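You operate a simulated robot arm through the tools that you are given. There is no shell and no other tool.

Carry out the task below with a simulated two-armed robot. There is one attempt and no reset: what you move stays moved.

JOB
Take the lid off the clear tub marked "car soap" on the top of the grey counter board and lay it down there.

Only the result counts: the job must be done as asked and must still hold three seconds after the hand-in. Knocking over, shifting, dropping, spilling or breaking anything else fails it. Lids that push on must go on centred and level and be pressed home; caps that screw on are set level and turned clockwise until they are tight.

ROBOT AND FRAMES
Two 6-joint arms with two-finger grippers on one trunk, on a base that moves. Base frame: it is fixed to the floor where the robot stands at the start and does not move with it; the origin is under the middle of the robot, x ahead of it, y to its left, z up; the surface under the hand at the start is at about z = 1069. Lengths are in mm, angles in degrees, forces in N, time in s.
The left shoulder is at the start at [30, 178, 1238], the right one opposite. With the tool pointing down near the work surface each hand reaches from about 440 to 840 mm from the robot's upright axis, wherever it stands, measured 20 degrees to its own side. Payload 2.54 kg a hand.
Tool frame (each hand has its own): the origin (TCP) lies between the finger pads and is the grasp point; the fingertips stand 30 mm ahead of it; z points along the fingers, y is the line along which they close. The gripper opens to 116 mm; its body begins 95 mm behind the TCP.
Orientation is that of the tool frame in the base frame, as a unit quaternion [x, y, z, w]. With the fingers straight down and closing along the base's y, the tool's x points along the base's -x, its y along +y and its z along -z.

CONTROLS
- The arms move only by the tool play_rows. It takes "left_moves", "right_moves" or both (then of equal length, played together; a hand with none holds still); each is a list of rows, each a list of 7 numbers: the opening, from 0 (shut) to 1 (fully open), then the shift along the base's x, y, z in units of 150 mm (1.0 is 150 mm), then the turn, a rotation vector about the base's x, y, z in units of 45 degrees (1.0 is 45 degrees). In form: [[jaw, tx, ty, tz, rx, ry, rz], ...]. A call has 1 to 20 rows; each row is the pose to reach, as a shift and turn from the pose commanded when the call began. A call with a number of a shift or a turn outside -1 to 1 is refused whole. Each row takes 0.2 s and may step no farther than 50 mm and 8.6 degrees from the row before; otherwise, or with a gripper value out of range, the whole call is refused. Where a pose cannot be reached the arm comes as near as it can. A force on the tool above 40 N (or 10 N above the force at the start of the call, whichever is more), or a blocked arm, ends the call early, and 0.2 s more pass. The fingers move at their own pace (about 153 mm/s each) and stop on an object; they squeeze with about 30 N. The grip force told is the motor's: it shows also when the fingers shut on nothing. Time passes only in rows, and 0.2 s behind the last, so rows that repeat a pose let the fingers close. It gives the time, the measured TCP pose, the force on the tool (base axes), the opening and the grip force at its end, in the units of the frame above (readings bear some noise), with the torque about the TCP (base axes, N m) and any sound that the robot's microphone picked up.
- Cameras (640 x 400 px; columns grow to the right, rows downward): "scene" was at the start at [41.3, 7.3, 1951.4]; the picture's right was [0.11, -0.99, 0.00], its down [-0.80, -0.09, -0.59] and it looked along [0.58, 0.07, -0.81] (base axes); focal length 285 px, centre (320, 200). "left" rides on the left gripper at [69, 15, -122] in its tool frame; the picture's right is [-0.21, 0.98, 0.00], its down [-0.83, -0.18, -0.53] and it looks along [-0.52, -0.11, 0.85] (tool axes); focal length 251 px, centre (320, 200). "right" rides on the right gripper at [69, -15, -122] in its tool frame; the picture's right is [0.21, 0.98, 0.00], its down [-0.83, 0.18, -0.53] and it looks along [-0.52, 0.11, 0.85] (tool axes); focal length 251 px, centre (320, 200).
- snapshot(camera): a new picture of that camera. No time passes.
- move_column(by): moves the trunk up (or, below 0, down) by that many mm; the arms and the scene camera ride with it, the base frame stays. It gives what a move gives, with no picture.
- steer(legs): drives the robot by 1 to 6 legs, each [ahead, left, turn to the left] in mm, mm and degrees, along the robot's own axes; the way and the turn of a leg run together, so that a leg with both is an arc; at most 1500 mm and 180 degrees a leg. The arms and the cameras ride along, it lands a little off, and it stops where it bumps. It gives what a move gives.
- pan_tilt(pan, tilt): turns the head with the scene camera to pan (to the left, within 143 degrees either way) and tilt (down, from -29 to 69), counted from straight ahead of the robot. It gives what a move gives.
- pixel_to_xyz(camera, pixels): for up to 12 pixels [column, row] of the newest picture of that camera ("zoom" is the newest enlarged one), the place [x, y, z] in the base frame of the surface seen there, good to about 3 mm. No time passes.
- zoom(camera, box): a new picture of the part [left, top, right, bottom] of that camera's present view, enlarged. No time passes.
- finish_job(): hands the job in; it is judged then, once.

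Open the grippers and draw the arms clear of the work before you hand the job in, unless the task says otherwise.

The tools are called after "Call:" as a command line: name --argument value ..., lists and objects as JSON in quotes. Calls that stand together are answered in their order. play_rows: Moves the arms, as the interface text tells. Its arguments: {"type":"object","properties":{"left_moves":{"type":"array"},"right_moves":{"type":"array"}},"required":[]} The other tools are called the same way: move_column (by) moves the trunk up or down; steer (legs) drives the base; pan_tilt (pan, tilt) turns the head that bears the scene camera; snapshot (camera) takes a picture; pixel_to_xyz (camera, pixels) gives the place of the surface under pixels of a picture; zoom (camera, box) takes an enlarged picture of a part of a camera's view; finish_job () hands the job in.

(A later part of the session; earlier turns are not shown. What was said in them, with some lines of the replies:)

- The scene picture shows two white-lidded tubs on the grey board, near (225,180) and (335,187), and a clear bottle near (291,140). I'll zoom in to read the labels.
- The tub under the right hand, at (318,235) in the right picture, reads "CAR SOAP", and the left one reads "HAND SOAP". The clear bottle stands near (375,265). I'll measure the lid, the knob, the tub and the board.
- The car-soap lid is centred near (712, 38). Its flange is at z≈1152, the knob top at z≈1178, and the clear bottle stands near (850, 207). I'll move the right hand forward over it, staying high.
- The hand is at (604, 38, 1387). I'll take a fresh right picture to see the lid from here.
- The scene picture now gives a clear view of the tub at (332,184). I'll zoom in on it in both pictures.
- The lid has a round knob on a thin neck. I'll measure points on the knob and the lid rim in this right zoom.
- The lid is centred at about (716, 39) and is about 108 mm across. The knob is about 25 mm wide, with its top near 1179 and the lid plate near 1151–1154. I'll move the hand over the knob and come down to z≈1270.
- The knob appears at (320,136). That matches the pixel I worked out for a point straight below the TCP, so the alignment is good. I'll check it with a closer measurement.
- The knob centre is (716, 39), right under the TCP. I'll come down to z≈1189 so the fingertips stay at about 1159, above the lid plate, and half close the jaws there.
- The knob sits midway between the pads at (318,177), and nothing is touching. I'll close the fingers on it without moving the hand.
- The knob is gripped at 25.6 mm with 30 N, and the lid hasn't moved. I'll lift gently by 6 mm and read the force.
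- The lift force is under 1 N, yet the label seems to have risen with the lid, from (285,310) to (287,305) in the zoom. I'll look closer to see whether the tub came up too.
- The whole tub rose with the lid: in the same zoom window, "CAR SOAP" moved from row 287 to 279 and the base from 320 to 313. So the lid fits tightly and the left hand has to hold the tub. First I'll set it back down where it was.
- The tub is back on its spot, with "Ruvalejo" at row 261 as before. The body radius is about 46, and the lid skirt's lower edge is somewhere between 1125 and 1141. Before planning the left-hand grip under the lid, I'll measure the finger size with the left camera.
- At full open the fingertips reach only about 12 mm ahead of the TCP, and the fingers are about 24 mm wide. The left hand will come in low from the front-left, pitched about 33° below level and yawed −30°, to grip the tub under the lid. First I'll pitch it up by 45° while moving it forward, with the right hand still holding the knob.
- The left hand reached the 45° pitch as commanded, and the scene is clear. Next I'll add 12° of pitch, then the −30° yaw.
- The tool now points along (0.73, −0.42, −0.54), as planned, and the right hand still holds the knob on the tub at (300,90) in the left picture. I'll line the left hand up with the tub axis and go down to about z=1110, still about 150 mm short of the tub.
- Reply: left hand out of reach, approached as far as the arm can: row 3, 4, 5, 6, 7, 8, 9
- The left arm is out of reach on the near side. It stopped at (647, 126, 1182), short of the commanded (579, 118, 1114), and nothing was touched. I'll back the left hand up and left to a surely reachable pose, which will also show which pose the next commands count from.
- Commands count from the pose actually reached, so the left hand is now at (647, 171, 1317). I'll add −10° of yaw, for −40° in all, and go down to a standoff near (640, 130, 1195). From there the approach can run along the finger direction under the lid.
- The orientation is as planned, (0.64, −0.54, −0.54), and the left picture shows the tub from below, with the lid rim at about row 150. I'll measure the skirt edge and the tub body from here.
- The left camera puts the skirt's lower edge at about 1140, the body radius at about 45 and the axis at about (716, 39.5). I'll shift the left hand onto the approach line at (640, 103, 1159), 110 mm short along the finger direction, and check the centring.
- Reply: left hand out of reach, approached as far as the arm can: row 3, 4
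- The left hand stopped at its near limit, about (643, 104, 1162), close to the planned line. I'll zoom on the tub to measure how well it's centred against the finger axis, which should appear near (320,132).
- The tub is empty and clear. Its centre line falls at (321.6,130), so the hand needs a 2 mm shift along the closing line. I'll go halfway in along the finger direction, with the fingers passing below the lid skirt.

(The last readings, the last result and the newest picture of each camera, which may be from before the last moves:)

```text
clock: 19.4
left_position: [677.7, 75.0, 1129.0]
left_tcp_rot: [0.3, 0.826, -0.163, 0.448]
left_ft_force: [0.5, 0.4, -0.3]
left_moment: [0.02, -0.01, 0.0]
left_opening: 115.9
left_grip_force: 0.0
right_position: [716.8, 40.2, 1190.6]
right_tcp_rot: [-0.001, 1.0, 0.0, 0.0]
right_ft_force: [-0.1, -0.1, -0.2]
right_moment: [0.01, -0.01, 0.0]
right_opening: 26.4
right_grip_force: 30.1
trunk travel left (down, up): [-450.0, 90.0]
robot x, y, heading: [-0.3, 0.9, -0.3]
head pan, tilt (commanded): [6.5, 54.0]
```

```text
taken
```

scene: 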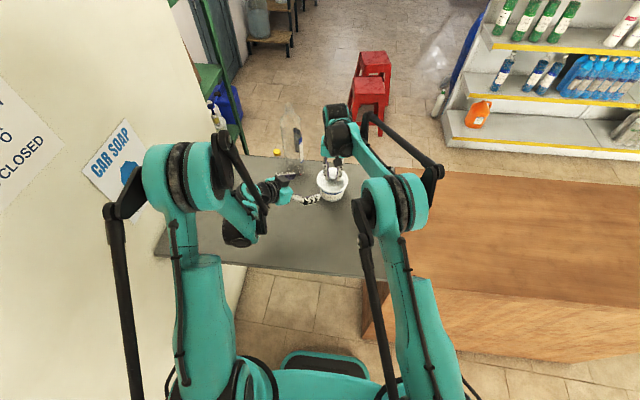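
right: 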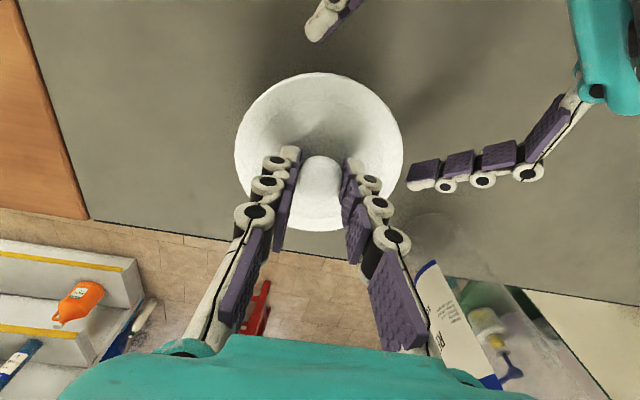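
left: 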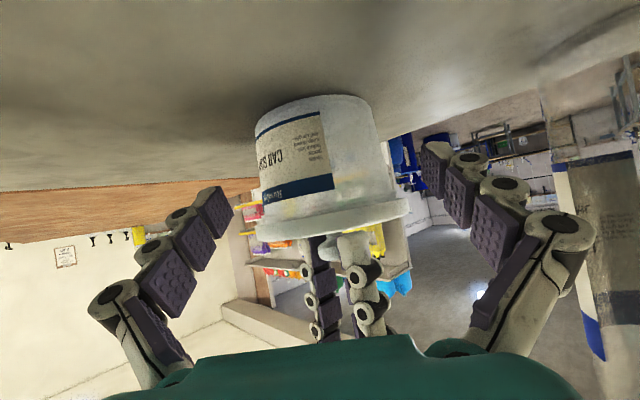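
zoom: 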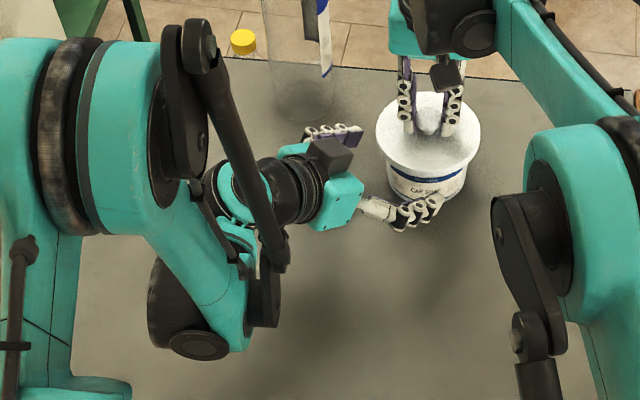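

Halfway in, the tub's centre line at (320,151) coincides with the finger axis, and both left fingertips clear the lid edge in the right picture. I'll go the remaining 45 mm in, down to z≈1099.

Call:
play_rows --left_moves '[[1, 0.046, -0.039, -0.04, 0, 0, 0], [1, 0.092, -0.077, -0.08, 0, 0, 0], [1, 0.138, -0.116, -0.12, 0, 0, 0], [1, 0.184, -0.155, -0.16, 0, 0, 0], [1, 0.23, -0.193, -0.2, 0, 0, 0], [1, 0.23, -0.193, -0.2, 0, 0, 0]]'

Call:
snapshot --camera "left"

Call:
zoom --camera "scene" --box '[270, 140, 370, 240]'

Call:
snapshot --camera "right"

```text
clock: 20.8
left_position: [712.6, 46.5, 1099.3]
left_tcp_rot: [0.301, 0.825, -0.164, 0.448]
left_ft_force: [-0.5, 0.9, -0.6]
left_moment: [0.01, 0.0, -0.01]
left_opening: 116.0
left_grip_force: 0.1
right_position: [717.0, 39.0, 1189.7]
right_tcp_rot: [0.0, 1.0, 0.0, 0.0]
right_ft_force: [-0.5, 0.4, -1.0]
right_moment: [0.0, 0.03, 0.0]
right_opening: 26.7
right_grip_force: 30.1
trunk travel left (down, up): [-450.0, 90.0]
robot x, y, heading: [2.1, 0.7, 0.1]
head pan, tilt (commanded): [6.5, 54.0]
```

```text
taken
```

left: 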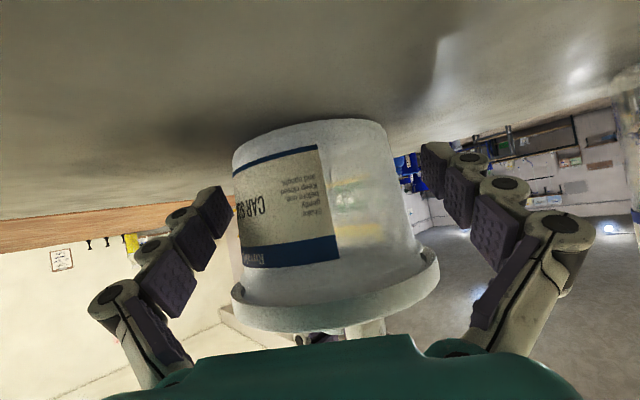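

```text
4.00 times, centred on (320, 190) of scene
```

zoom: 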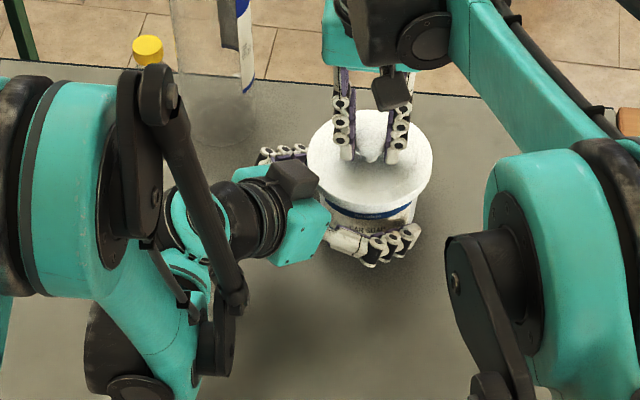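

```text
taken
```

right: 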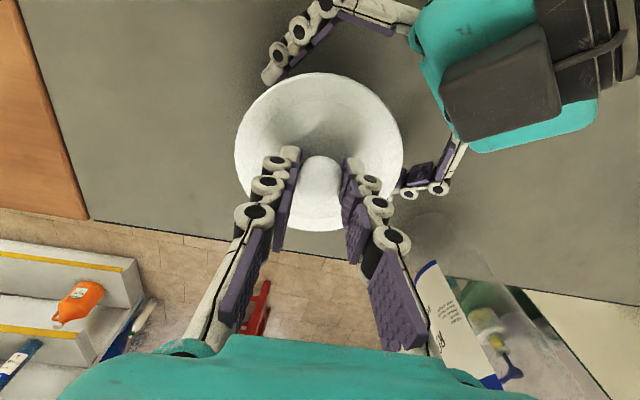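

The tub is centred between the left fingers, its centre line at about (319,184) against the finger axis at (320,185), and there are no contact forces. I'll close the left hand on the tub body while the right hand holds still.

Call:
play_rows --left_moves '[[0.92, 0, 0, 0, 0, 0, 0], [0.86, 0, 0, 0, 0, 0, 0], [0.8, 0, 0, 0, 0, 0, 0], [0.75, 0, 0, 0, 0, 0, 0], [0.7, 0, 0, 0, 0, 0, 0], [0.6, 0, 0, 0, 0, 0, 0], [0.6, 0, 0, 0, 0, 0, 0]]'

Call:
snapshot --camera "left"

Call:
zoom --camera "scene" --box '[270, 140, 370, 240]'

Call:
snapshot --camera "right"

```text
clock: 22.4
left_position: [714.6, 46.5, 1098.2]
left_tcp_rot: [0.301, 0.825, -0.164, 0.448]
left_ft_force: [-11.1, -5.7, 2.5]
left_moment: [0.31, -0.58, -0.07]
left_opening: 92.2
left_grip_force: 29.6
right_position: [717.9, 39.5, 1189.9]
right_tcp_rot: [-0.001, 1.0, 0.0, 0.0]
right_ft_force: [9.9, 5.6, -2.4]
right_moment: [0.19, -0.36, -0.05]
right_opening: 25.5
right_grip_force: 30.5
trunk travel left (down, up): [-450.0, 90.0]
robot x, y, heading: [-1.6, 0.6, -0.1]
head pan, tilt (commanded): [6.5, 54.0]
heard: snap
```

```text
taken
```

left: 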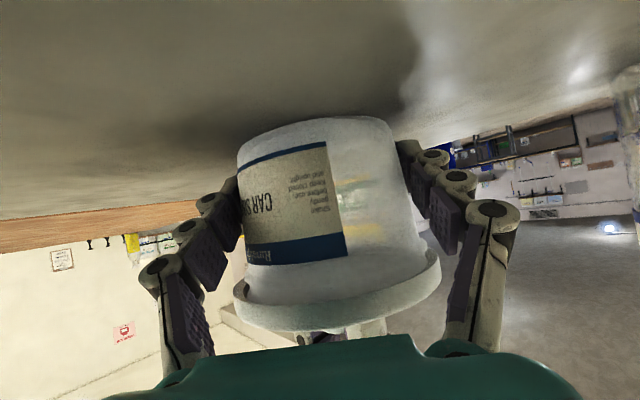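

```text
4.00 times, centred on (320, 190) of scene
```

zoom: 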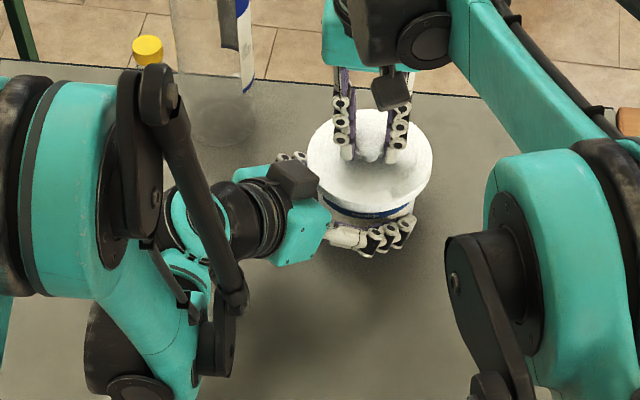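

```text
taken
```

right: 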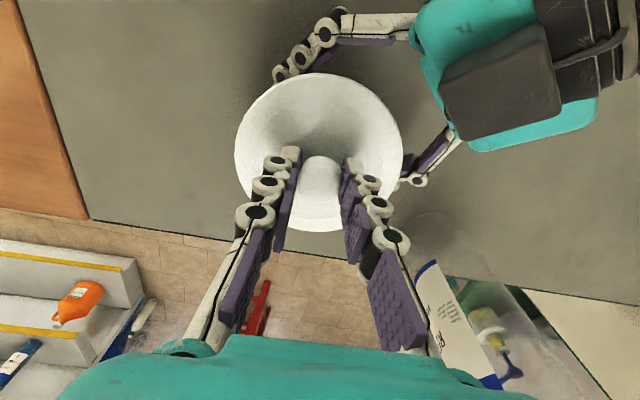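

A snap was heard as the left hand took hold at 92 mm with 30 N, and the two hands now push against each other with about 11 N sideways. I'll ease that by moving the left hand 1.5 mm along the push before lifting.

Call:
play_rows --left_moves '[[0.6, -0.004, -0.003, 0, 0, 0, 0], [0.6, -0.007, -0.006, 0, 0, 0, 0], [0.6, -0.007, -0.006, 0, 0, 0, 0]]'

Call:
zoom --camera "left" --box '[200, 200, 460, 360]'

```text
clock: 23.2
left_position: [712.5, 46.7, 1099.0]
left_tcp_rot: [0.301, 0.826, -0.164, 0.448]
left_ft_force: [-1.0, -2.2, -0.3]
left_moment: [0.11, -0.05, -0.1]
left_opening: 91.9
left_grip_force: 29.6
right_position: [716.6, 39.2, 1189.3]
right_tcp_rot: [-0.001, 1.0, 0.0, 0.0]
right_ft_force: [1.2, 2.1, -0.5]
right_moment: [0.09, -0.05, 0.06]
right_opening: 26.8
right_grip_force: 30.7
trunk travel left (down, up): [-450.0, 90.0]
robot x, y, heading: [-3.8, -4.2, 0.1]
head pan, tilt (commanded): [6.5, 54.0]
```

```text
2.46 times, centred on (330, 280) of left
```

zoom: 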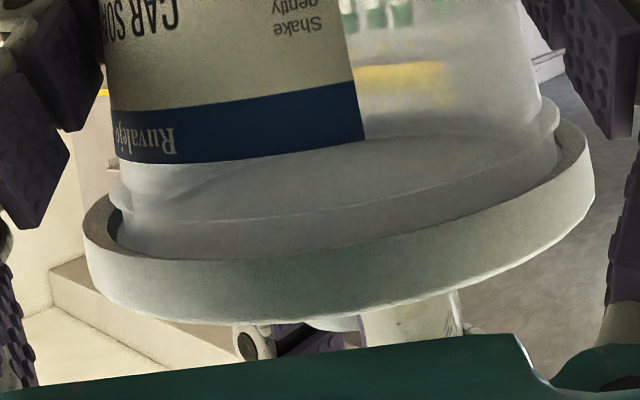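

The sideways force is down to about 2 N, and the zoom shows the tub's rim seated inside the lid skirt. I'll raise the right hand straight up 6 mm slowly while the left hand holds the tub.

Call:
play_rows --left_moves '[[0.6, 0, 0, 0, 0, 0, 0], [0.6, 0, 0, 0, 0, 0, 0], [0.6, 0, 0, 0, 0, 0, 0], [0.6, 0, 0, 0, 0, 0, 0], [0.6, 0, 0, 0, 0, 0, 0]]' --right_moves '[[0, 0, 0, 0.008, 0, 0, 0], [0, 0, 0, 0.016, 0, 0, 0], [0, 0, 0, 0.024, 0, 0, 0], [0, 0, 0, 0.032, 0, 0, 0], [0, 0, 0, 0.04, 0, 0, 0]]'

Call:
snapshot --camera "left"

Call:
zoom --camera "scene" --box '[290, 140, 370, 220]'

```text
clock: 24.4
left_position: [712.0, 45.3, 1099.4]
left_tcp_rot: [0.3, 0.826, -0.163, 0.449]
left_ft_force: [0.0, -0.8, 0.1]
left_moment: [0.01, 0.03, 0.02]
left_opening: 92.2
left_grip_force: 29.9
right_position: [717.0, 38.9, 1195.2]
right_tcp_rot: [-0.001, 1.0, 0.001, 0.0]
right_ft_force: [-0.6, 0.2, 0.0]
right_moment: [-0.04, 0.02, 0.02]
right_opening: 26.0
right_grip_force: 29.9
trunk travel left (down, up): [-450.0, 90.0]
robot x, y, heading: [0.8, 1.4, 0.0]
head pan, tilt (commanded): [6.5, 54.0]
```

```text
taken
```

left: 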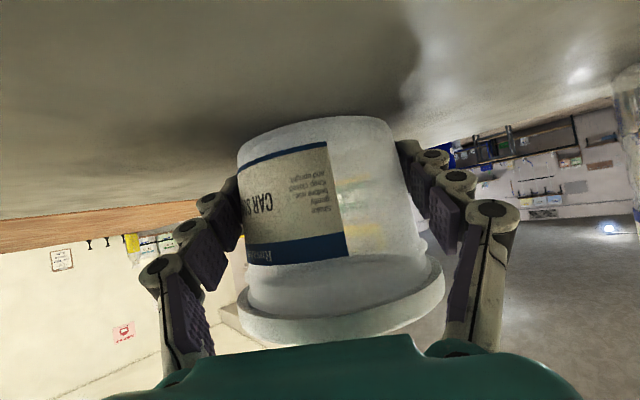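

```text
5.00 times, centred on (330, 180) of scene
```

zoom: 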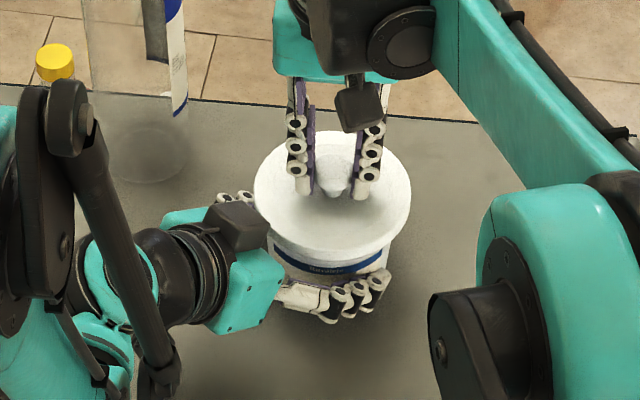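

The lid came free: the force is about 0 and the lid is higher while the tub stayed put. Before lifting further I'll check how close the dark box on top of the left hand is to the lid's edge.

Call:
snapshot --camera "right"

Call:
pixel_to_xyz --camera "right" --pixels '[[445, 80], [450, 100], [460, 120], [500, 60], [540, 35], [555, 100], [420, 40], [400, 120], [395, 180], [290, 60], [320, 20], [405, 145]]'

```text
taken
```

right: 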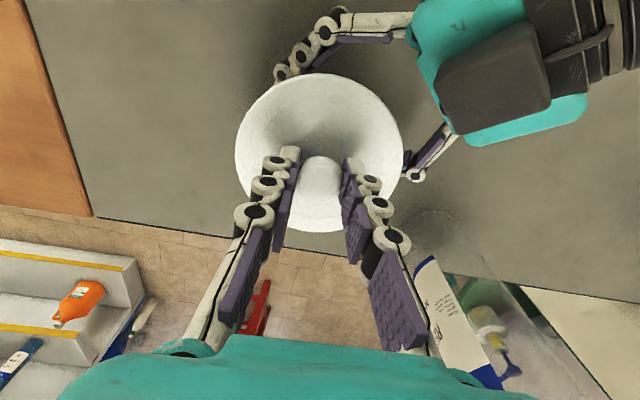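

```text
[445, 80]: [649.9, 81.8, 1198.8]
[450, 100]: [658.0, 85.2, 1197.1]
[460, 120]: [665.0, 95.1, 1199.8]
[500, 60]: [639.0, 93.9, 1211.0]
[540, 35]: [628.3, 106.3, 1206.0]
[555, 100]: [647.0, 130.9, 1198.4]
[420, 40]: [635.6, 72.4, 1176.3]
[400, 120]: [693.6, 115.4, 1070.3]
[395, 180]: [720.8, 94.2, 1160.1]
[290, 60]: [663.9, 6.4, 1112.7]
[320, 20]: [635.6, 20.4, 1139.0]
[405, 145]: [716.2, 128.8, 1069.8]
```

The nearest point of the left hand is about 74 mm from the tub axis and the lid's radius is 55, so there is about 18 mm of clearance. I'll lift straight up another 20 mm, then carry the lid up and to the right, away from the left hand.

Call:
play_rows --right_moves '[[0, 0, 0, 0.03, 0, 0, 0], [0, 0, 0, 0.07, 0, 0, 0], [0, 0, 0, 0.13, 0, 0, 0], [0, 0, -0.05, 0.2, 0, 0, 0], [0, 0, -0.15, 0.3, 0, 0, 0], [0, 0, -0.3, 0.4, 0, 0, 0], [0, 0, -0.45, 0.5, 0, 0, 0], [0, 0, -0.6, 0.55, 0, 0, 0], [0, 0, -0.7, 0.55, 0, 0, 0], [0, 0, -0.7, 0.55, 0, 0, 0]]'

Call:
snapshot --camera "scene"

Call:
snapshot --camera "left"

Call:
snapshot --camera "right"

```text
clock: 26.6
left_position: [711.5, 46.3, 1099.4]
left_tcp_rot: [0.301, 0.826, -0.163, 0.448]
left_ft_force: [-0.5, -1.1, 0.3]
left_moment: [0.02, 0.03, 0.01]
left_opening: 92.2
left_grip_force: 29.7
right_position: [716.1, -64.7, 1279.2]
right_tcp_rot: [0.0, 1.0, 0.0, 0.001]
right_ft_force: [-0.7, -0.5, 0.4]
right_moment: [-0.03, -0.03, 0.0]
right_opening: 26.1
right_grip_force: 30.0
trunk travel left (down, up): [-450.0, 90.0]
robot x, y, heading: [-1.4, -1.5, -0.1]
head pan, tilt (commanded): [6.5, 54.0]
```

```text
taken
```

scene: 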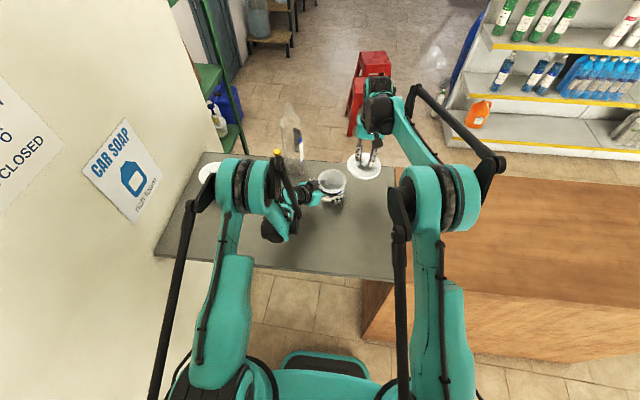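

```text
taken
```

left: 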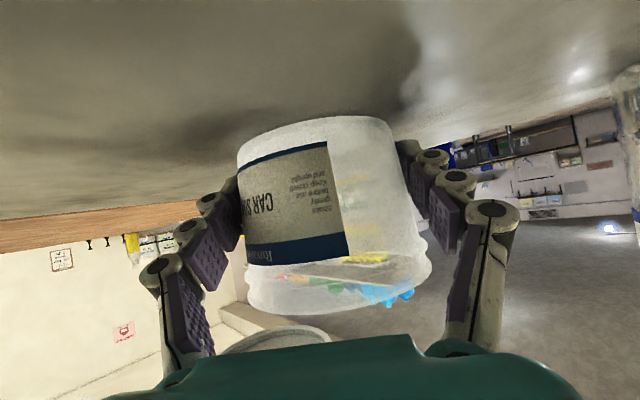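

```text
taken
```

right: 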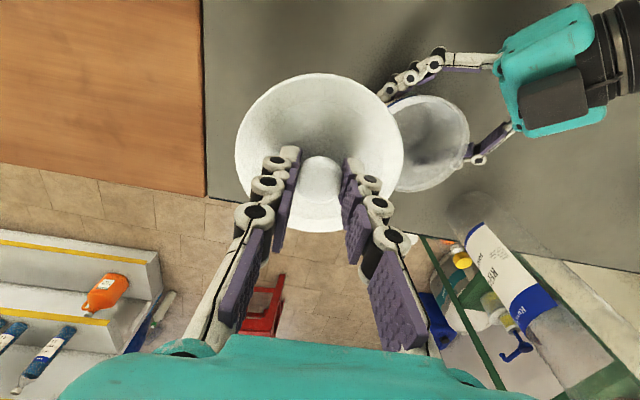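

The lid is off and hangs level from the right hand at about (716, −65), while the open tub still stands in the left fingers. Now I'll open the left hand and back it out along the way it came.

Call:
play_rows --left_moves '[[0.82, 0, 0, 0, 0, 0, 0], [0.88, 0, 0, 0, 0, 0, 0], [0.95, 0, 0, 0, 0, 0, 0], [1, 0, 0, 0, 0, 0, 0], [1, 0, 0, 0, 0, 0, 0]]'

Call:
snapshot --camera "left"

Call:
snapshot --camera "right"

```text
clock: 27.8
left_position: [711.5, 46.3, 1098.5]
left_tcp_rot: [0.301, 0.826, -0.163, 0.448]
left_ft_force: [0.9, -0.3, -0.7]
left_moment: [0.01, -0.02, -0.02]
left_opening: 116.1
left_grip_force: 0.1
right_position: [716.9, -64.9, 1280.1]
right_tcp_rot: [0.0, 1.0, -0.001, 0.0]
right_ft_force: [1.1, 0.3, -0.4]
right_moment: [-0.01, 0.0, -0.04]
right_opening: 26.3
right_grip_force: 30.1
trunk travel left (down, up): [-450.0, 90.0]
robot x, y, heading: [4.0, 0.1, -0.2]
head pan, tilt (commanded): [6.5, 54.0]
```

```text
taken
```

left: 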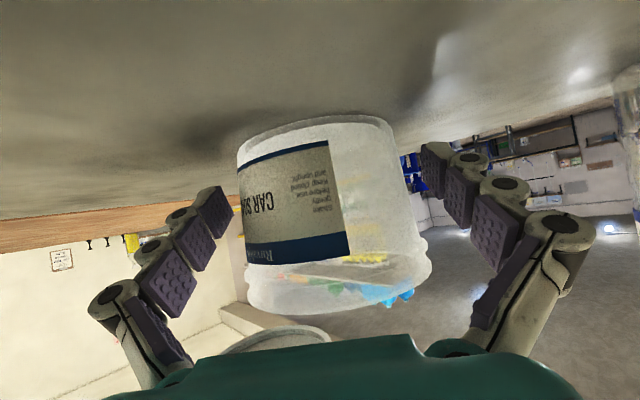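

```text
taken
```

right: 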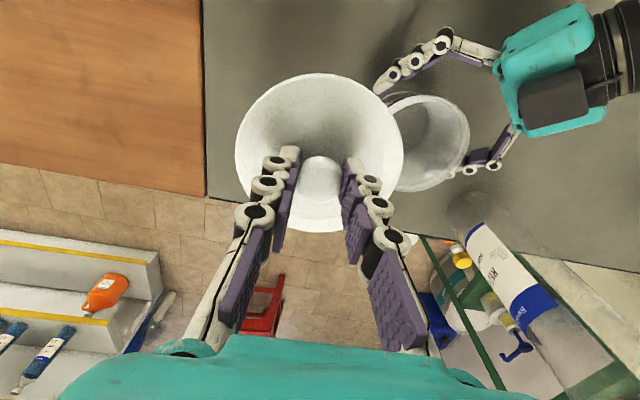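

The left fingers are open, and a faint second arc shows at the tub's base at about (340,115). I'll zoom in to make sure the tub stands flat.

Call:
zoom --camera "left" --box '[220, 90, 450, 330]'

Call:
zoom --camera "right" --box '[370, 70, 500, 210]'

Call:
zoom --camera "scene" --box '[290, 150, 370, 230]'

```text
1.67 times, centred on (335, 210) of left
```

zoom: 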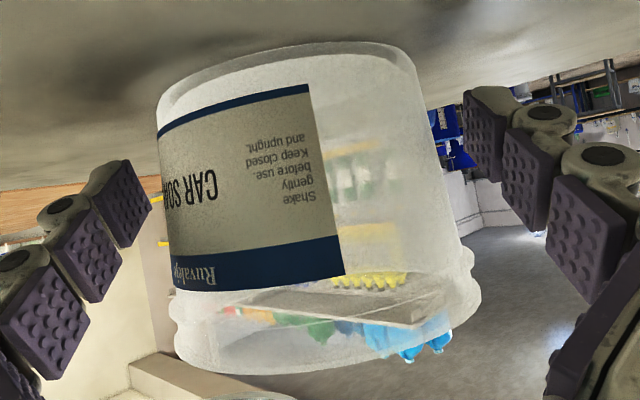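

```text
2.86 times, centred on (435, 140) of right
```

zoom: 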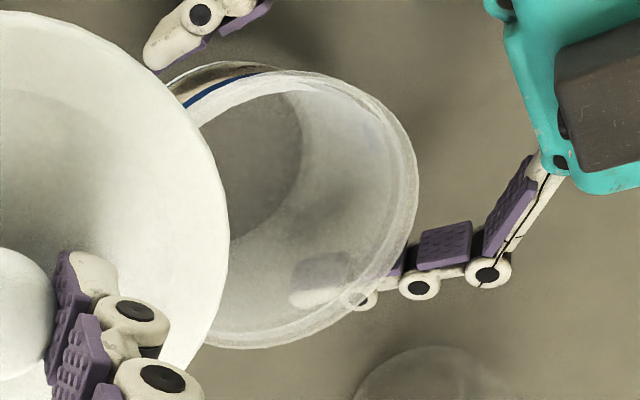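

```text
5.00 times, centred on (330, 190) of scene
```

zoom: 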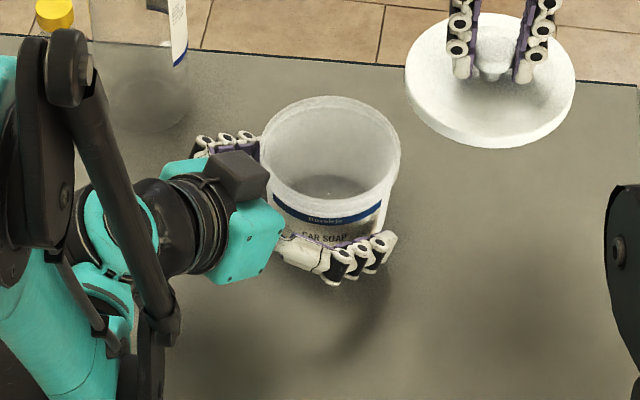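

The tub stands upright and flat between the open left fingers. I'll withdraw the left hand along its approach line.

Call:
play_rows --left_moves '[[1, -0.046, 0.039, 0.04, 0, 0, 0], [1, -0.092, 0.077, 0.08, 0, 0, 0], [1, -0.138, 0.116, 0.12, 0, 0, 0], [1, -0.184, 0.155, 0.16, 0, 0, 0], [1, -0.23, 0.193, 0.2, 0, 0, 0], [1, -0.29, 0.24, 0.26, 0, 0, 0], [1, -0.35, 0.29, 0.32, 0, 0, 0], [1, -0.42, 0.345, 0.39, 0, 0, 0]]'

Call:
snapshot --camera "left"

Call:
snapshot --camera "scene"

```text
clock: 29.6
left_position: [648.6, 98.0, 1158.6]
left_tcp_rot: [0.3, 0.825, -0.163, 0.449]
left_ft_force: [0.7, 0.9, -0.2]
left_moment: [0.03, -0.02, -0.02]
left_opening: 116.0
left_grip_force: 0.1
right_position: [715.8, -66.1, 1280.2]
right_tcp_rot: [0.0, 1.0, 0.001, -0.001]
right_ft_force: [-1.0, 0.1, -1.6]
right_moment: [-0.02, -0.04, -0.01]
right_opening: 26.2
right_grip_force: 30.5
trunk travel left (down, up): [-450.0, 90.0]
robot x, y, heading: [-2.3, -0.7, 0.3]
head pan, tilt (commanded): [6.5, 54.0]
```

```text
taken
```

left: 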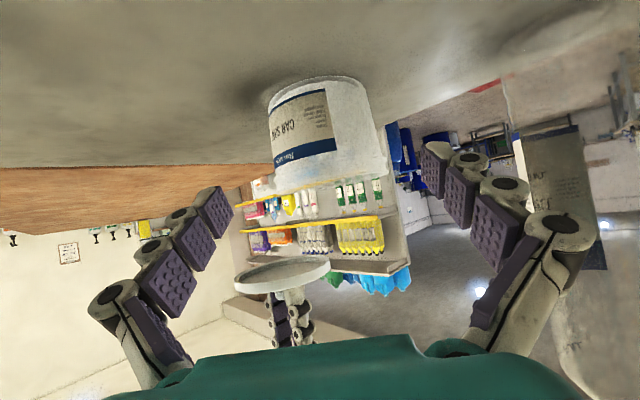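

```text
taken
```

scene: 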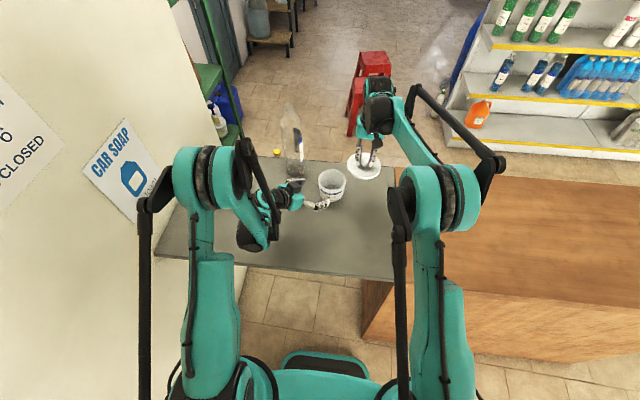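

The left hand is out, and the tub stands open and undisturbed at (332,185). I'll raise the left hand away to the upper left.

Call:
play_rows --left_moves '[[1, -0.02, 0.08, 0.25, 0, 0, 0], [1, -0.04, 0.18, 0.5, 0, 0, 0], [1, -0.06, 0.32, 0.75, 0, 0, 0], [1, -0.1, 0.5, 0.98, 0, 0, 0], [1, -0.15, 0.7, 1.0, 0, 0, 0], [1, -0.2, 0.85, 1.0, 0, 0, 0], [1, -0.2, 0.85, 1.0, 0, 0, 0]]'

Call:
snapshot --camera "scene"

Call:
zoom --camera "scene" --box '[300, 140, 410, 250]'

Call:
pixel_to_xyz --camera "scene" --pixels '[[330, 230], [350, 225], [370, 215], [392, 215], [392, 240], [392, 270], [385, 195], [365, 158], [350, 240], [375, 235], [340, 210], [300, 240]]'

```text
clock: 31.2
left_position: [619.5, 224.4, 1308.5]
left_tcp_rot: [0.302, 0.825, -0.164, 0.448]
left_ft_force: [0.8, -0.4, -0.3]
left_moment: [0.0, 0.03, -0.01]
left_opening: 115.9
left_grip_force: 0.2
right_position: [715.5, -65.9, 1279.0]
right_tcp_rot: [0.0, 1.0, 0.0, 0.0]
right_ft_force: [-0.5, 0.2, -0.3]
right_moment: [0.05, 0.0, 0.06]
right_opening: 26.0
right_grip_force: 30.2
trunk travel left (down, up): [-450.0, 90.0]
robot x, y, heading: [1.9, -1.2, -0.0]
head pan, tilt (commanded): [6.5, 54.0]
```

```text
taken
```

scene: 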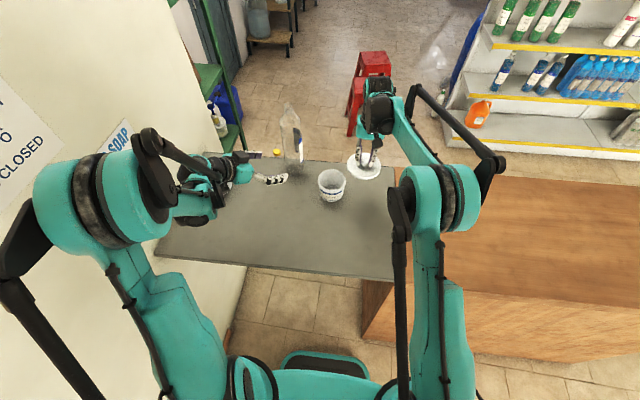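

```text
3.64 times, centred on (355, 195) of scene
```

zoom: 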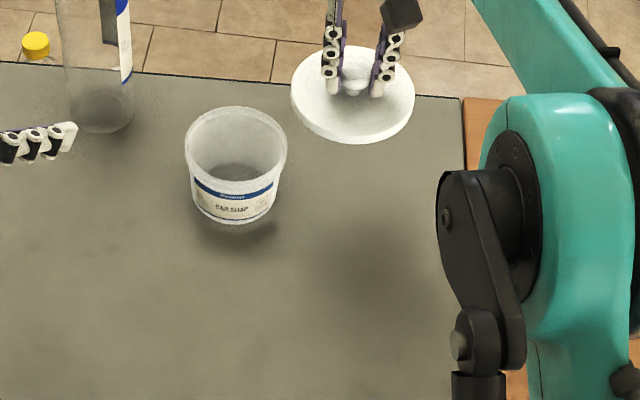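

```text
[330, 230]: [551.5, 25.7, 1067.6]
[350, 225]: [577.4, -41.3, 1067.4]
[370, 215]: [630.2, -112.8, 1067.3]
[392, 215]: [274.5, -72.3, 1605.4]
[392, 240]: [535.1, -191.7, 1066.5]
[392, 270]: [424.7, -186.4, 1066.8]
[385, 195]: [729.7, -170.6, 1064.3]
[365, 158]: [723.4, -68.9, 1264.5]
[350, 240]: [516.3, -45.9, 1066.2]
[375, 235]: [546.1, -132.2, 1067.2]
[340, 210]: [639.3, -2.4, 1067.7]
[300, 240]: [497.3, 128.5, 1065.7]
```

The left hand is clear. The board runs to about y=−195 on the right, and the area around (605, −75) is empty. I'll carry the lid back over that spot and lower it to about 10 mm above the board.

Call:
play_rows --right_moves '[[0, -0.2, -0.02, 0, 0, 0, 0], [0, -0.4, -0.04, 0, 0, 0, 0], [0, -0.6, -0.06, 0, 0, 0, 0], [0, -0.74, -0.06, -0.1, 0, 0, 0], [0, -0.74, -0.06, -0.3, 0, 0, 0], [0, -0.74, -0.06, -0.5, 0, 0, 0], [0, -0.74, -0.06, -0.7, 0, 0, 0], [0, -0.74, -0.06, -0.85, 0, 0, 0], [0, -0.74, -0.06, -0.95, 0, 0, 0], [0, -0.74, -0.06, -1.0, 0, 0, 0], [0, -0.74, -0.06, -1.0, 0, 0, 0]]'

Call:
snapshot --camera "scene"

Call:
snapshot --camera "right"

Call:
zoom --camera "scene" --box '[300, 160, 410, 260]'

```text
clock: 33.6
left_position: [618.9, 225.2, 1309.2]
left_tcp_rot: [0.301, 0.826, -0.163, 0.447]
left_ft_force: [0.1, -1.0, -0.2]
left_moment: [0.01, -0.02, 0.01]
left_opening: 116.1
left_grip_force: 0.1
right_position: [604.9, -74.9, 1128.2]
right_tcp_rot: [0.0, 1.0, 0.0, 0.0]
right_ft_force: [-0.4, -0.3, 1.0]
right_moment: [0.0, 0.01, -0.02]
right_opening: 26.5
right_grip_force: 29.8
trunk travel left (down, up): [-450.0, 90.0]
robot x, y, heading: [-0.2, 1.5, 0.1]
head pan, tilt (commanded): [6.5, 54.0]
```

```text
taken
```

scene: 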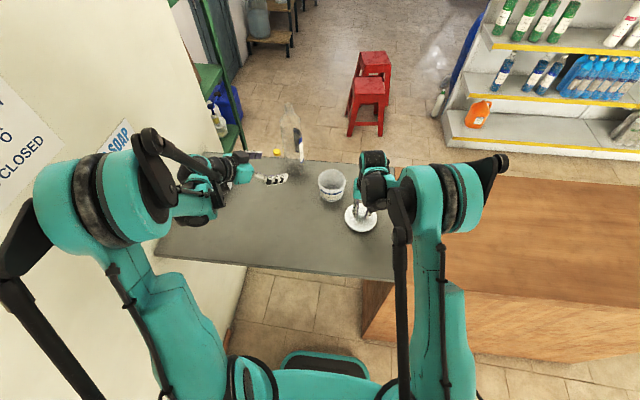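

```text
taken
```

right: 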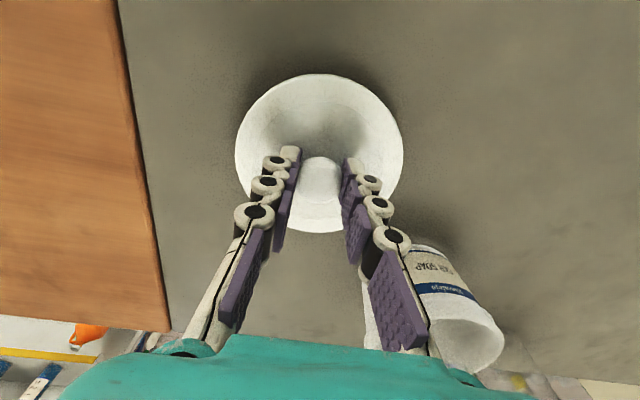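

```text
4.00 times, centred on (355, 210) of scene
```

zoom: 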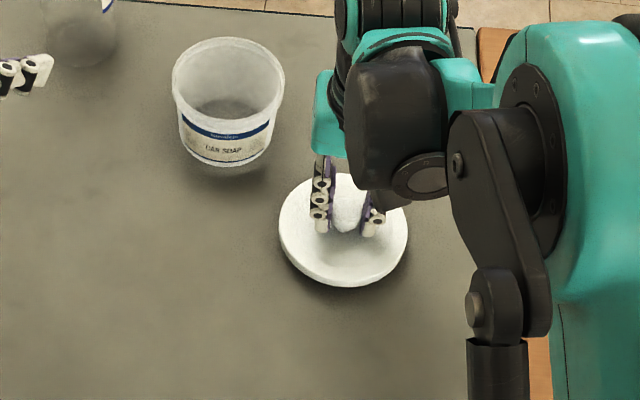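

The lid is just above the board at (605, −75), over the grey area and clear of the tub. I'll lower it in 1.5 mm steps and watch the force for contact.

Call:
play_rows --right_moves '[[0, 0, 0, -0.01, 0, 0, 0], [0, 0, 0, -0.02, 0, 0, 0], [0, 0, 0, -0.03, 0, 0, 0], [0, 0, 0, -0.04, 0, 0, 0], [0, 0, 0, -0.045, 0, 0, 0]]'

Call:
zoom --camera "scene" --box '[330, 190, 400, 250]'

```text
clock: 34.8
left_position: [617.2, 223.2, 1307.9]
left_tcp_rot: [0.299, 0.826, -0.163, 0.449]
left_ft_force: [0.3, -0.2, 0.0]
left_moment: [0.0, 0.01, -0.03]
left_opening: 116.0
left_grip_force: 0.1
right_position: [605.6, -74.3, 1122.4]
right_tcp_rot: [0.0, 1.0, 0.0, 0.0]
right_ft_force: [-0.3, 0.2, -0.3]
right_moment: [0.02, 0.02, 0.02]
right_opening: 26.4
right_grip_force: 30.1
trunk travel left (down, up): [-450.0, 90.0]
robot x, y, heading: [-0.3, 1.9, -0.1]
head pan, tilt (commanded): [6.5, 54.0]
```

```text
6.67 times, centred on (365, 220) of scene
```

zoom: 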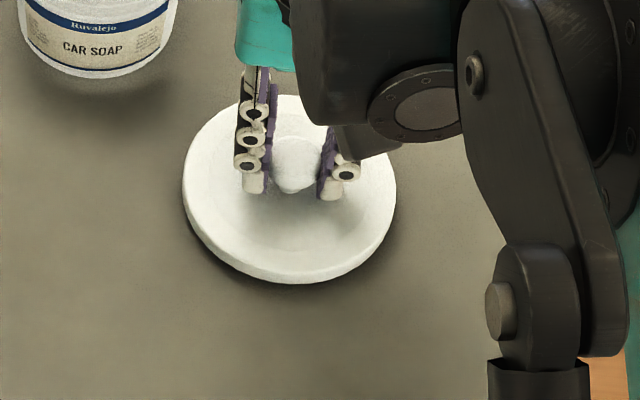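

No contact yet at z≈1122; the force is about 0. I'll keep lowering in 1 mm steps.

Call:
play_rows --right_moves '[[0, 0, 0, -0.007, 0, 0, 0], [0, 0, 0, -0.014, 0, 0, 0], [0, 0, 0, -0.02, 0, 0, 0]]'

```text
clock: 35.6
left_position: [619.5, 226.3, 1308.5]
left_tcp_rot: [0.301, 0.825, -0.164, 0.449]
left_ft_force: [0.1, -0.3, -0.3]
left_moment: [0.0, 0.0, -0.01]
left_opening: 115.9
left_grip_force: 0.0
right_position: [605.8, -75.7, 1118.0]
right_tcp_rot: [0.0, 1.0, 0.0, 0.0]
right_ft_force: [-0.6, -0.2, -0.1]
right_moment: [0.02, 0.02, 0.0]
right_opening: 26.4
right_grip_force: 30.2
trunk travel left (down, up): [-450.0, 90.0]
robot x, y, heading: [-0.5, 1.5, -0.1]
head pan, tilt (commanded): [6.5, 54.0]
```

Still no contact at z≈1118. I'll go down another 2 mm in smaller steps.

Call:
play_rows --right_moves '[[0, 0, 0, -0.005, 0, 0, 0], [0, 0, 0, -0.01, 0, 0, 0], [0, 0, 0, -0.014, 0, 0, 0], [0, 0, 0, -0.014, 0, 0, 0]]'

Call:
zoom --camera "scene" --box '[330, 190, 400, 250]'

```text
clock: 36.6
left_position: [617.3, 224.8, 1309.2]
left_tcp_rot: [0.301, 0.826, -0.163, 0.447]
left_ft_force: [0.2, 0.4, -0.5]
left_moment: [0.02, 0.01, -0.02]
left_opening: 116.0
left_grip_force: 0.1
right_position: [604.8, -75.5, 1116.0]
right_tcp_rot: [0.0, 1.0, -0.001, 0.0]
right_ft_force: [0.7, 0.5, -0.1]
right_moment: [-0.03, -0.02, -0.02]
right_opening: 26.3
right_grip_force: 29.6
trunk travel left (down, up): [-450.0, 90.0]
robot x, y, heading: [0.8, -0.1, 0.1]
head pan, tilt (commanded): [6.5, 54.0]
```

```text
6.67 times, centred on (365, 220) of scene
```

zoom: 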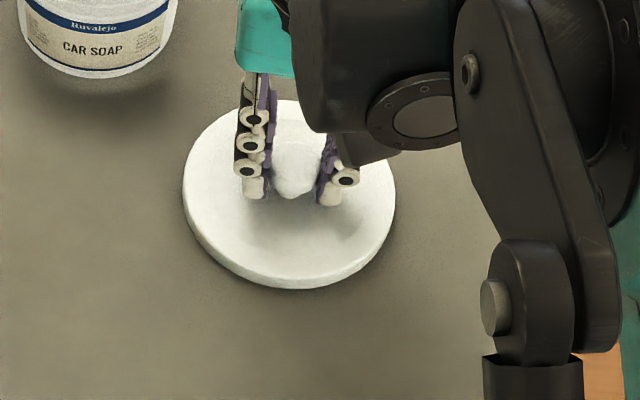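

The shadow gap under the lid has almost closed, but there's still no contact force. I'll go down another 3 mm in small steps.

Call:
play_rows --right_moves '[[0, 0, 0, -0.004, 0, 0, 0], [0, 0, 0, -0.008, 0, 0, 0], [0, 0, 0, -0.012, 0, 0, 0], [0, 0, 0, -0.012, 0, 0, 0]]'

Call:
zoom --camera "scene" --box '[330, 190, 400, 250]'

```text
clock: 37.6
left_position: [618.5, 225.6, 1308.5]
left_tcp_rot: [0.301, 0.825, -0.164, 0.449]
left_ft_force: [0.1, -0.9, -0.4]
left_moment: [0.03, 0.0, 0.01]
left_opening: 115.9
left_grip_force: 0.1
right_position: [606.6, -74.9, 1115.6]
right_tcp_rot: [0.001, 1.0, 0.0, 0.001]
right_ft_force: [8.2, 0.0, 22.5]
right_moment: [0.07, -0.13, -0.05]
right_opening: 26.0
right_grip_force: 29.8
trunk travel left (down, up): [-450.0, 90.0]
robot x, y, heading: [2.2, -0.0, 0.1]
head pan, tilt (commanded): [6.5, 54.0]
```

```text
6.67 times, centred on (365, 220) of scene
```

zoom: 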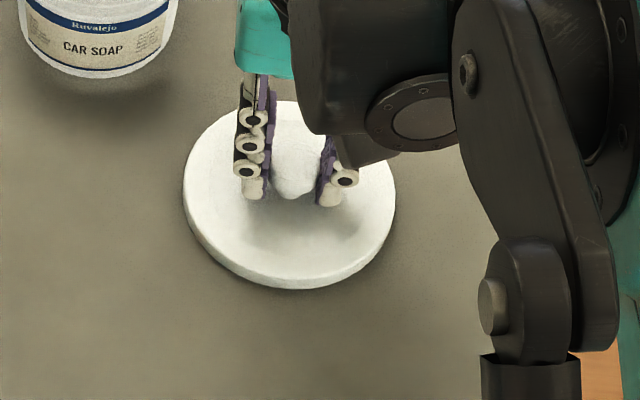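

The lid is on the board, with a contact force of 22 N. I'll ease up about 1.2 mm to take the load off, then open the right fingers gently.

Call:
play_rows --right_moves '[[0, 0, 0, 0.004, 0, 0, 0], [0, 0, 0, 0.008, 0, 0, 0], [0, 0, 0, 0.008, 0, 0, 0]]'

```text
clock: 38.4
left_position: [618.6, 224.1, 1308.1]
left_tcp_rot: [0.3, 0.826, -0.163, 0.449]
left_ft_force: [-1.0, 0.6, -0.3]
left_moment: [-0.03, -0.02, 0.01]
left_opening: 116.0
left_grip_force: 0.0
right_position: [604.8, -75.2, 1116.0]
right_tcp_rot: [-0.001, 1.0, 0.001, -0.001]
right_ft_force: [-0.1, 0.6, 0.0]
right_moment: [0.04, -0.02, 0.0]
right_opening: 26.2
right_grip_force: 30.2
trunk travel left (down, up): [-450.0, 90.0]
robot x, y, heading: [0.6, 0.8, 0.0]
head pan, tilt (commanded): [6.5, 54.0]
```

The load is off and the lid is within a fraction of a millimetre of the board. I'll open the right fingers to about 60 mm without moving the hand.

Call:
play_rows --right_moves '[[0.26, 0, 0, 0, 0, 0, 0], [0.32, 0, 0, 0, 0, 0, 0], [0.42, 0, 0, 0, 0, 0, 0], [0.55, 0, 0, 0, 0, 0, 0], [0.55, 0, 0, 0, 0, 0, 0]]'

Call:
snapshot --camera "right"

```text
clock: 39.6
left_position: [619.3, 225.1, 1308.3]
left_tcp_rot: [0.301, 0.826, -0.164, 0.448]
left_ft_force: [0.0, -0.3, 0.4]
left_moment: [0.03, 0.01, 0.0]
left_opening: 116.1
left_grip_force: 0.1
right_position: [605.8, -74.7, 1115.9]
right_tcp_rot: [0.0, 1.0, 0.0, 0.0]
right_ft_force: [0.3, -0.7, -0.5]
right_moment: [-0.01, 0.03, 0.01]
right_opening: 63.8
right_grip_force: 0.0
trunk travel left (down, up): [-450.0, 90.0]
robot x, y, heading: [-1.6, -1.5, -0.2]
head pan, tilt (commanded): [6.5, 54.0]
```

```text
taken
```

right: 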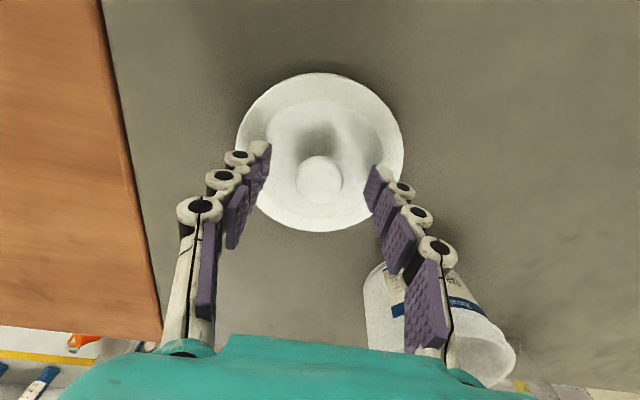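

The knob is free, at (320,180) between the open fingers, and the lid lies on the board. I'll raise the right hand straight up, then draw it back to the right.

Call:
play_rows --right_moves '[[0.55, 0, 0, 0.05, 0, 0, 0], [0.55, 0, 0, 0.15, 0, 0, 0], [0.55, 0, 0, 0.3, 0, 0, 0], [0.55, 0, 0, 0.5, 0, 0, 0], [0.7, 0, 0, 0.75, 0, 0, 0], [1, 0, 0, 1.0, 0, 0, 0], [1, -0.2, -0.15, 1.0, 0, 0, 0], [1, -0.4, -0.3, 1.0, 0, 0, 0], [1, -0.6, -0.45, 1.0, 0, 0, 0], [1, -0.6, -0.45, 1.0, 0, 0, 0]]'

Call:
snapshot --camera "scene"

Call:
zoom --camera "scene" --box '[200, 100, 420, 280]'

Call:
snapshot --camera "right"

```text
clock: 41.8
left_position: [618.6, 225.1, 1306.4]
left_tcp_rot: [0.301, 0.826, -0.164, 0.448]
left_ft_force: [0.5, -0.8, 0.1]
left_moment: [-0.04, 0.0, -0.05]
left_opening: 115.8
left_grip_force: 0.1
right_position: [517.6, -141.8, 1265.1]
right_tcp_rot: [0.0, 1.0, 0.0, 0.0]
right_ft_force: [0.9, -0.4, -1.0]
right_moment: [-0.04, 0.02, -0.01]
right_opening: 116.2
right_grip_force: 0.1
trunk travel left (down, up): [-450.0, 90.0]
robot x, y, heading: [-0.6, 2.3, -0.0]
head pan, tilt (commanded): [6.5, 54.0]
```

```text
taken
```

scene: 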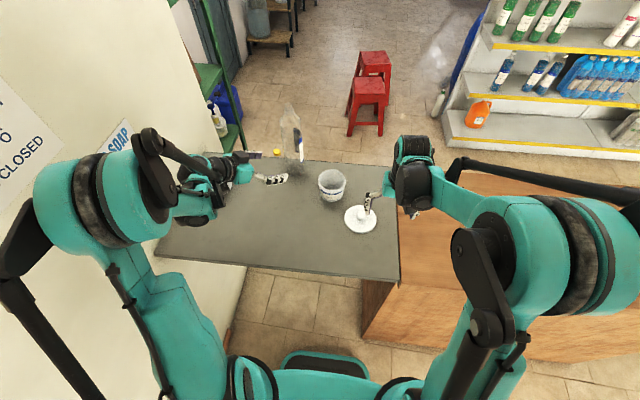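

```text
2.22 times, centred on (310, 190) of scene
```

zoom: 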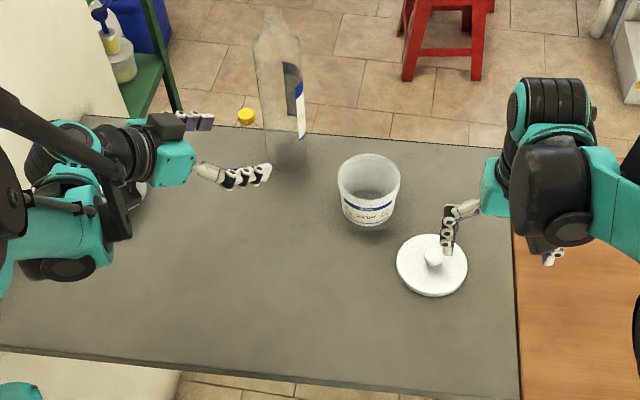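

```text
taken
```

right: 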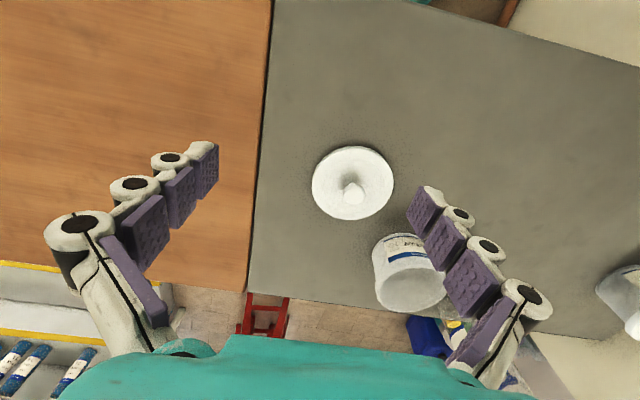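

The lid lies knob-up and flat on the grey board at (361,219), and the tub stands open and upright. I'll measure both and raise both arms a little farther clear.

Call:
play_rows --left_moves '[[1, 0, 0.05, 0.2, 0, 0, 0], [1, 0, 0.1, 0.4, 0, 0, 0], [1, 0, 0.15, 0.55, 0, 0, 0], [1, 0, 0.15, 0.55, 0, 0, 0]]' --right_moves '[[1, -0.1, -0.1, 0.2, 0, 0, 0], [1, -0.2, -0.2, 0.4, 0, 0, 0], [1, -0.3, -0.3, 0.6, 0, 0, 0], [1, -0.3, -0.3, 0.6, 0, 0, 0]]'

Call:
snapshot --camera "scene"

Call:
zoom --camera "scene" --box '[290, 150, 400, 250]'

Call:
pixel_to_xyz --camera "scene" --pixels '[[361, 232], [346, 220], [375, 218], [360, 207], [355, 225], [360, 215], [330, 197], [331, 170], [319, 180], [345, 180]]'

```text
clock: 42.8
left_position: [619.9, 247.8, 1389.1]
left_tcp_rot: [0.301, 0.826, -0.163, 0.448]
left_ft_force: [-0.1, -0.4, 0.4]
left_moment: [0.0, 0.0, -0.03]
left_opening: 115.8
left_grip_force: 0.1
right_position: [470.8, -188.3, 1356.6]
right_tcp_rot: [0.0, 1.0, 0.0, 0.0]
right_ft_force: [-0.2, -0.2, -0.1]
right_moment: [0.0, 0.0, 0.0]
right_opening: 116.3
right_grip_force: 0.2
trunk travel left (down, up): [-450.0, 90.0]
robot x, y, heading: [-0.5, 4.6, -0.3]
head pan, tilt (commanded): [6.5, 54.0]
```

```text
taken
```

scene: 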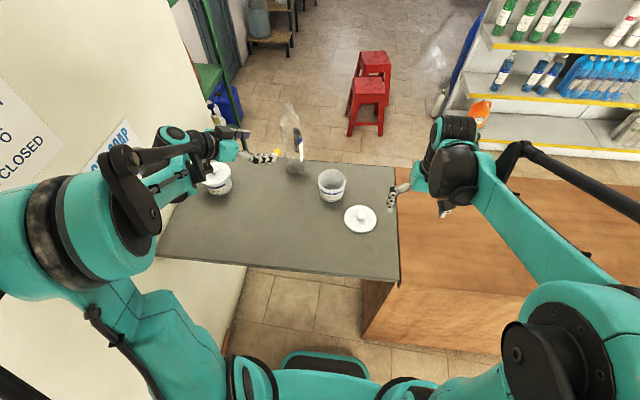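

```text
4.00 times, centred on (345, 200) of scene
```

zoom: 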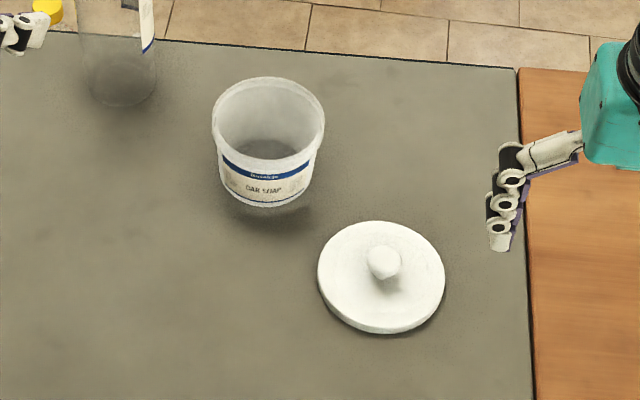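

```text
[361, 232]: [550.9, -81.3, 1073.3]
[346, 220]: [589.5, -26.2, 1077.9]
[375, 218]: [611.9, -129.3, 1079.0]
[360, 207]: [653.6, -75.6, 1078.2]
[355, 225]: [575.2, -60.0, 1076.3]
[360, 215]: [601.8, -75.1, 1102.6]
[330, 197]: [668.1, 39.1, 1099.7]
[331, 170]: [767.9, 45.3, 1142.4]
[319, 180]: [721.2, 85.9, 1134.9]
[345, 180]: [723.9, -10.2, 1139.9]
```

The lid lies flat and level on the board at about (602, −77), with its rim at z≈1073–1079 all round. The tub stands upright in its original place, the other tub and the bottle haven't moved, and both hands are open and clear, so I'm handing the job in.

Call:
finish_job

```text
The job is handed in.
```

The lid is off the "car soap" tub and lying flat, knob up, on the grey counter board about 160 mm from the tub. I've handed the job in but haven't seen the verdict.

- **Getting it off:** The lid was a tight fit, and my first pull lifted the empty tub about 6 mm with it. I set the tub back down on the same spot and held it with the left hand. There was a snap as that hand took hold, and the lid then lifted off with almost no force.
- **Everything else:** The tub stands upright in its original place. The hand soap tub and the clear bottle look undisturbed in the last pictures. Both hands are open and clear of the work.
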